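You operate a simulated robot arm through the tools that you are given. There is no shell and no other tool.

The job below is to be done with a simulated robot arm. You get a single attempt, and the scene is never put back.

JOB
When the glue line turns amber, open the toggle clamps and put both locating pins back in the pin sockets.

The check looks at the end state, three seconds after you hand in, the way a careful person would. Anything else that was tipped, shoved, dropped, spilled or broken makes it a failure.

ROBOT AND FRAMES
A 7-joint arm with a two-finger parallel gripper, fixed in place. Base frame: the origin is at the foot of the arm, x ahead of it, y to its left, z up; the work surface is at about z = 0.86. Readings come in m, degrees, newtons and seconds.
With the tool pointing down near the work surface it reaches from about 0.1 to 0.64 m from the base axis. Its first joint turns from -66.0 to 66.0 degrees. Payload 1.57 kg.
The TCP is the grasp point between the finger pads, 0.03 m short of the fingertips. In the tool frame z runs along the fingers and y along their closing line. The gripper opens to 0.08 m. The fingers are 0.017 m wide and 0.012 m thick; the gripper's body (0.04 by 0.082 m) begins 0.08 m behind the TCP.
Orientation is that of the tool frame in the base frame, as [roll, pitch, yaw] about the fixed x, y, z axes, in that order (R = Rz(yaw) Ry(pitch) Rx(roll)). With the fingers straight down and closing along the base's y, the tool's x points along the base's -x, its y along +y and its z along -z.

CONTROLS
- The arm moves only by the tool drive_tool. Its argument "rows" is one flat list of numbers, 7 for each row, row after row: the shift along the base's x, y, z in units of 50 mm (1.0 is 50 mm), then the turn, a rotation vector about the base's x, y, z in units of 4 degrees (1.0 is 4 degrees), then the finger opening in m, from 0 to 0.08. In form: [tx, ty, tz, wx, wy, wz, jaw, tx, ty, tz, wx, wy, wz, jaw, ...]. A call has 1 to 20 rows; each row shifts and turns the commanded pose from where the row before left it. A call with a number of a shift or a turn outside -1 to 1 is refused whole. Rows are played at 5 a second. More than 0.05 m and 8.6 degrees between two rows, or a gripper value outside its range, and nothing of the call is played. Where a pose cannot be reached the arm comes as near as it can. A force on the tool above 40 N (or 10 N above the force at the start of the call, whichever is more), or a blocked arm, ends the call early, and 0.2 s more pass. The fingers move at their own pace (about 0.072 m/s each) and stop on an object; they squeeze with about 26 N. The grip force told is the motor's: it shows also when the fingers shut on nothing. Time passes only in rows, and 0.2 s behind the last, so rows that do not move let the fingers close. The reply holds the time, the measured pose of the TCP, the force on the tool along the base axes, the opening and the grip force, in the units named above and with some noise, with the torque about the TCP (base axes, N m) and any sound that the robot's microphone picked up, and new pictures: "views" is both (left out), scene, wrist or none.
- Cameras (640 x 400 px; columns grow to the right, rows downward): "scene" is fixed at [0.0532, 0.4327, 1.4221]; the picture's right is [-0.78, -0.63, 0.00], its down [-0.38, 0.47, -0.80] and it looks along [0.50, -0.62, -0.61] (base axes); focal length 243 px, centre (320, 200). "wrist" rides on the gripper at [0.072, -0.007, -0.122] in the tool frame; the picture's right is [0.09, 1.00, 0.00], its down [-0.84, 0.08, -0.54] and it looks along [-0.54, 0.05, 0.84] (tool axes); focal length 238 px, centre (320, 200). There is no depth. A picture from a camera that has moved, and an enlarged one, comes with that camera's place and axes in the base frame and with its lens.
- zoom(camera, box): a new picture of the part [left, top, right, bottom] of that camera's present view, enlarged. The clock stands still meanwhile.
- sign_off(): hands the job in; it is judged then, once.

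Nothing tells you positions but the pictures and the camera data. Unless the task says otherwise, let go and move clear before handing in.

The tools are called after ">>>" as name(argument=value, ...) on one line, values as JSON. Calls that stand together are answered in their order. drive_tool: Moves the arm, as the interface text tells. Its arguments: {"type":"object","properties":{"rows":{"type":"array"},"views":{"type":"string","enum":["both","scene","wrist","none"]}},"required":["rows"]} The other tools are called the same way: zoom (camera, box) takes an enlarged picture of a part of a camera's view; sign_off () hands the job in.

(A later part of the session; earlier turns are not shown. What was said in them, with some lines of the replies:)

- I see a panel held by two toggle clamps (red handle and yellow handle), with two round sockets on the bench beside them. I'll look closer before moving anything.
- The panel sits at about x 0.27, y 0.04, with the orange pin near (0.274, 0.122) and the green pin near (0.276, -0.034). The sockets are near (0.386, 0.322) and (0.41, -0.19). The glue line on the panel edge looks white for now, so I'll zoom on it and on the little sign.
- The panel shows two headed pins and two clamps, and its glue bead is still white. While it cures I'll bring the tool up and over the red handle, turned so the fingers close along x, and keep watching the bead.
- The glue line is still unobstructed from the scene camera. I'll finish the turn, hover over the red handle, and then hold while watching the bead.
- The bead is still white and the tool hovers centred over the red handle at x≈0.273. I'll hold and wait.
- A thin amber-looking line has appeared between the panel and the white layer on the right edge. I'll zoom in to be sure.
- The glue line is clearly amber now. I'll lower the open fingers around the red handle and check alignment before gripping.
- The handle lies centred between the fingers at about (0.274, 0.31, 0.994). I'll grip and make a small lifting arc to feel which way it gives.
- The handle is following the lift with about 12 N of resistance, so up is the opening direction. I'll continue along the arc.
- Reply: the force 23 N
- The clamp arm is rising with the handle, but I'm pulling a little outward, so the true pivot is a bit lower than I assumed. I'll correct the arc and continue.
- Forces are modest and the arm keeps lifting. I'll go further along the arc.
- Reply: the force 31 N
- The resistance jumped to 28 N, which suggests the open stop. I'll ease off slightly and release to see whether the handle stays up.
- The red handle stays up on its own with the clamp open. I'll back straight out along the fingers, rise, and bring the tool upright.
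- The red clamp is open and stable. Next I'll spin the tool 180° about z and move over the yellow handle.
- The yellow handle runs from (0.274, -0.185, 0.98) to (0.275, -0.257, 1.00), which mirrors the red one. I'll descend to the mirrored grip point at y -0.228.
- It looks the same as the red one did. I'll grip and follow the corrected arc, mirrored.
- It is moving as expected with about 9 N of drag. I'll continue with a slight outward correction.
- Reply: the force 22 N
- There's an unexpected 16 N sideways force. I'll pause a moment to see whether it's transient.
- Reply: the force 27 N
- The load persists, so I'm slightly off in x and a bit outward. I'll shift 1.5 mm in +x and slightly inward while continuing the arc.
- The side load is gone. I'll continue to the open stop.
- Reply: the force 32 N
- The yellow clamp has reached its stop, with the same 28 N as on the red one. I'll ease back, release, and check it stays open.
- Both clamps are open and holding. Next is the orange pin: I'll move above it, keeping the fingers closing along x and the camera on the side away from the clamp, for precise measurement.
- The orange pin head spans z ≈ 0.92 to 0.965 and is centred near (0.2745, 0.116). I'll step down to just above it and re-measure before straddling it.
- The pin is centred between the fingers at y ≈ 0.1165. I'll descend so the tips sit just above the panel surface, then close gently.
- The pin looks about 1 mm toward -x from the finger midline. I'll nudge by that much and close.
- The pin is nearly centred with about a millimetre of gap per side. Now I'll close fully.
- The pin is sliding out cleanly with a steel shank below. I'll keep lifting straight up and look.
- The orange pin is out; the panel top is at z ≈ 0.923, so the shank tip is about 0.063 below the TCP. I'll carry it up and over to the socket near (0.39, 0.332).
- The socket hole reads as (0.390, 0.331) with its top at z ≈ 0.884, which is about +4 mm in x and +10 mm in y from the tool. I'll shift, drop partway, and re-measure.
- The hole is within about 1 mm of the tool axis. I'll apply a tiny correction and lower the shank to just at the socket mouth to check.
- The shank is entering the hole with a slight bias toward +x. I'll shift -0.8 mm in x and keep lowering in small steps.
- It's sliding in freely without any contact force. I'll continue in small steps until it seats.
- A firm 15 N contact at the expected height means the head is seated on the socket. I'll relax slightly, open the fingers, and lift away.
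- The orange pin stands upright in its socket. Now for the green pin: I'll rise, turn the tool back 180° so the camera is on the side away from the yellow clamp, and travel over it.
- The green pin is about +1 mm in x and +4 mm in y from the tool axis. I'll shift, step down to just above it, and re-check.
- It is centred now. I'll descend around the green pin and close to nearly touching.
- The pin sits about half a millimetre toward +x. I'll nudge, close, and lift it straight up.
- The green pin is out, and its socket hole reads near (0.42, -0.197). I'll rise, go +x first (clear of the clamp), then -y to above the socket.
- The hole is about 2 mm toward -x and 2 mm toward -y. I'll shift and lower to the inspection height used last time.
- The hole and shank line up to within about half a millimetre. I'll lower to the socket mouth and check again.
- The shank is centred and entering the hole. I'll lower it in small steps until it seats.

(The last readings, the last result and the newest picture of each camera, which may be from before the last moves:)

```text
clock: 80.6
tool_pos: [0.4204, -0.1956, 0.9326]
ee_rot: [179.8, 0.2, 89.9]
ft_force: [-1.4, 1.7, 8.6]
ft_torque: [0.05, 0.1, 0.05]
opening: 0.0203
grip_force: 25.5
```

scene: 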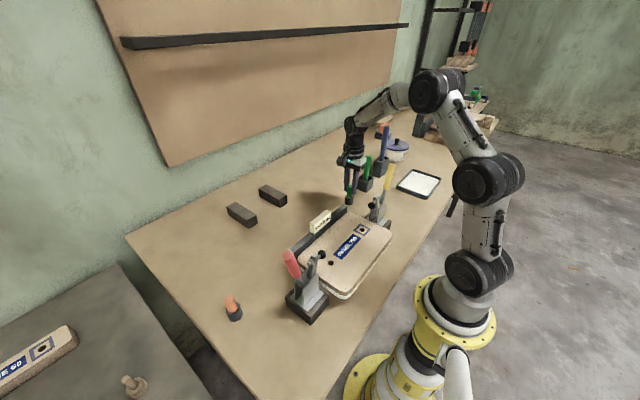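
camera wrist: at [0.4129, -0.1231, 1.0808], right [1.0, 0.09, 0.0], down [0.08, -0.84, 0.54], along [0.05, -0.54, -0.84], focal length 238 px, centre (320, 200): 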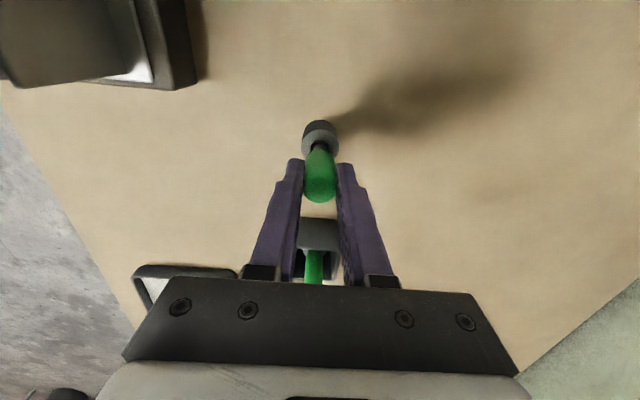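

Contact came at the same height as the orange pin. I'll press 0.5 mm more to confirm it's seated, then release and lift clear.

>>> drive_tool(rows=[0, 0, -0.012, 0, 0, 0, 0.0, 0, 0, 0, 0, 0, 0, 0.0, 0, 0, 0.012, 0, 0, 0, 0.0, 0, 0, 0, 0, 0, 0, 0.026, 0, 0, 0, 0, 0, 0, 0.04, 0, 0, 0.3, 0, 0, 0, 0.04, 0, 0, 0.6, 0, 0, 0, 0.04, 0, 0, 0.8, 0, 0, 0, 0.04, 0, 0, 0.8, 0, 0, 0, 0.04, 0, 0, 0.9, 0, 0, 0, 0.04, 0, 0, 0, 0, 0, 0, 0.04], views="both")

>>> zoom(camera="wrist", box=[240, 60, 400, 260])

>>> zoom(camera="scene", box=[310, 160, 430, 260])

>>> zoom(camera="scene", box=[210, 220, 370, 330])

```text
clock: 83.0
tool_pos: [0.4205, -0.1929, 1.1034]
ee_rot: [179.9, 0.0, 90.0]
ft_force: [0.7, 0.7, 0.3]
ft_torque: [-0.01, -0.01, 0.0]
opening: 0.0401
grip_force: 0.1
camera wrist: at [0.4133, -0.122, 1.2247], right [1.0, 0.09, 0.0], down [0.08, -0.84, 0.54], along [0.05, -0.54, -0.84], focal length 238 px, centre (320, 200)
```

scene: 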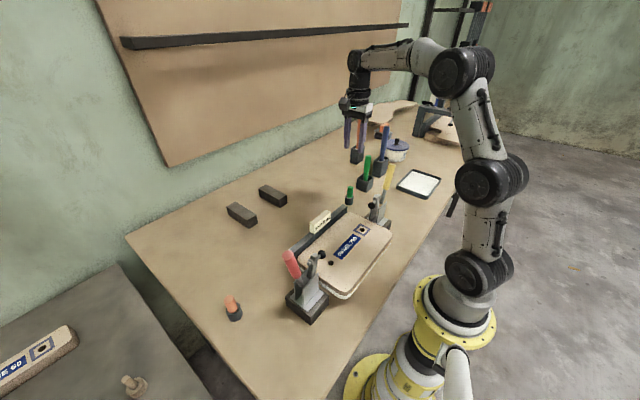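
wrist: 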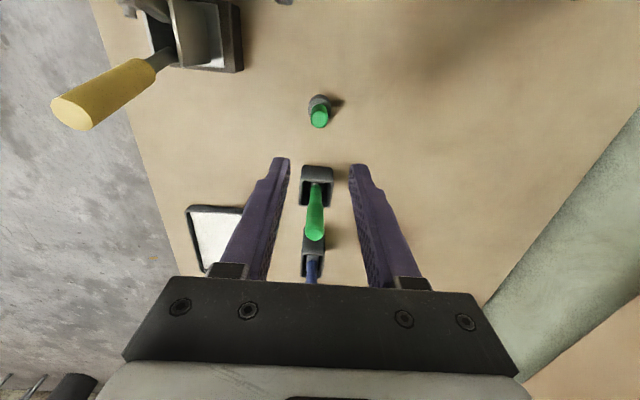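

```text
2.00 times, centred on (320, 160) of wrist
camera zoom: at [0.4133, -0.122, 1.2247], right [1.0, 0.09, 0.0], down [0.08, -0.84, 0.54], along [0.05, -0.54, -0.84], focal length 477 px, centre (320, 280)
```

zoom: 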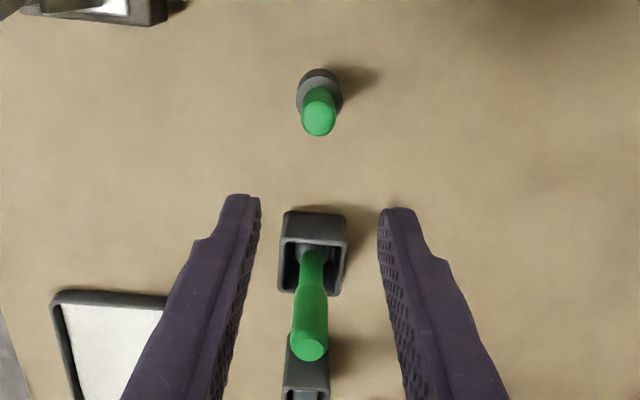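

```text
4.00 times, centred on (370, 210) of scene
camera zoom: at [0.0532, 0.4327, 1.4221], right [-0.78, -0.63, 0.0], down [-0.38, 0.47, -0.8], along [0.5, -0.62, -0.61], focal length 973 px, centre (120, 160)
```

zoom: 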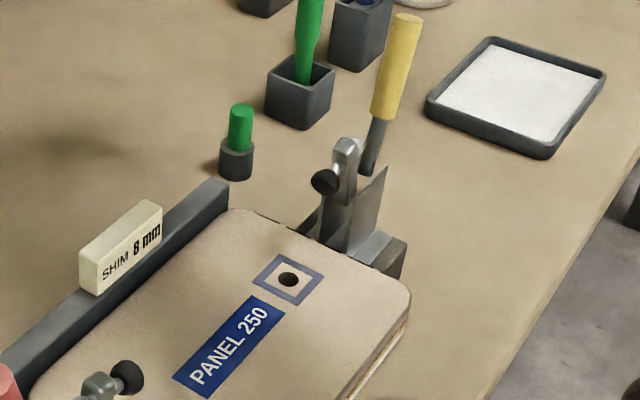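

```text
3.64 times, centred on (290, 275) of scene
camera zoom: at [0.0532, 0.4327, 1.4221], right [-0.78, -0.63, 0.0], down [-0.38, 0.47, -0.8], along [0.5, -0.62, -0.61], focal length 884 px, centre (429, -73)
```

zoom: 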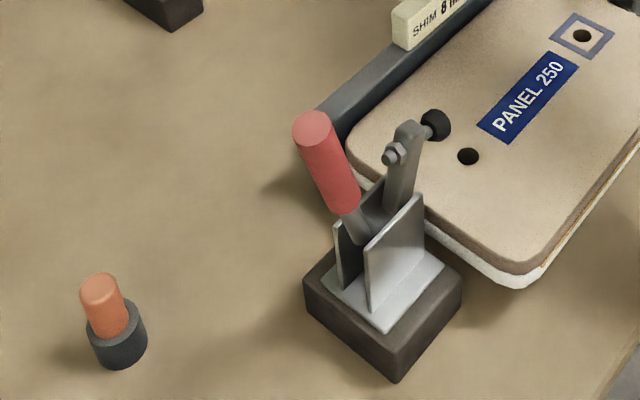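

Both pins stand seated in their sockets, both clamps are open, and the panel, shim and everything else look undisturbed. I'll raise the arm a bit more, then hand in.

>>> drive_tool(rows=[0, 0.2, 0.8, 0, 0, 0, 0.04, 0, 0.2, 0.8, 0, 0, 0, 0.04, 0, 0.2, 0.6, 0, 0, 0, 0.04, 0, 0, 0, 0, 0, 0, 0.04, 0, 0, 0, 0, 0, 0, 0.04], views="both")

```text
clock: 84.2
tool_pos: [0.4205, -0.1654, 1.2128]
ee_rot: [-179.9, 0.0, 90.0]
ft_force: [0.4, 0.2, 0.3]
ft_torque: [0.0, 0.01, -0.02]
opening: 0.04
grip_force: 0.0
camera wrist: at [0.414, -0.0944, 1.3343], right [1.0, 0.09, 0.0], down [0.08, -0.84, 0.54], along [0.05, -0.54, -0.84], focal length 238 px, centre (320, 200)
```

scene: 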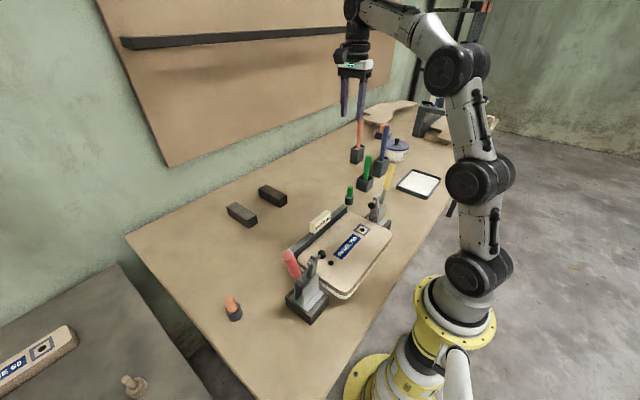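
wrist: 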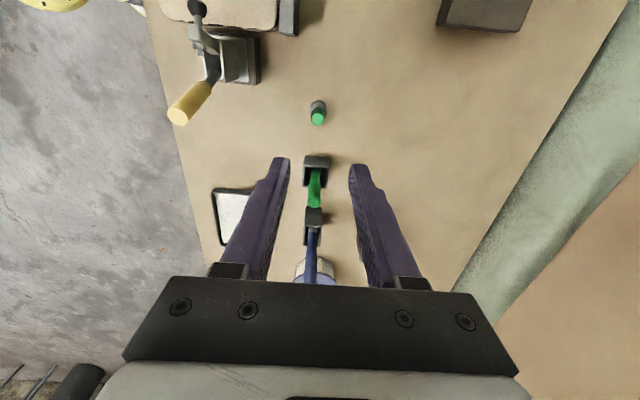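

The arm is clear, both clamps are open, and both pins are in their sockets, so I'm handing in.

>>> sign_off()

```text
The job is handed in.
```

I waited until the glue line turned amber, opened both toggle clamps, and put both locating pins in the pin sockets. The job is handed in, but I haven't had the check result.

- **Glue line:** it was still white at about 5 s on the clock and clearly amber by about 10 s. I touched nothing before that.
- **Clamps:** the red-handled and yellow-handled clamps are both lifted to their stops. They stayed open after I let go.
- **Pins:** the orange pin is in the socket on the red-clamp side and the green pin in the socket on the yellow-clamp side. Each went down until its head met the socket, and both were standing upright in the last pictures.
- **Everything else:** the panel, the shim and the other items on the bench looked undisturbed in the last pictures. The gripper is empty and well clear of the bench.
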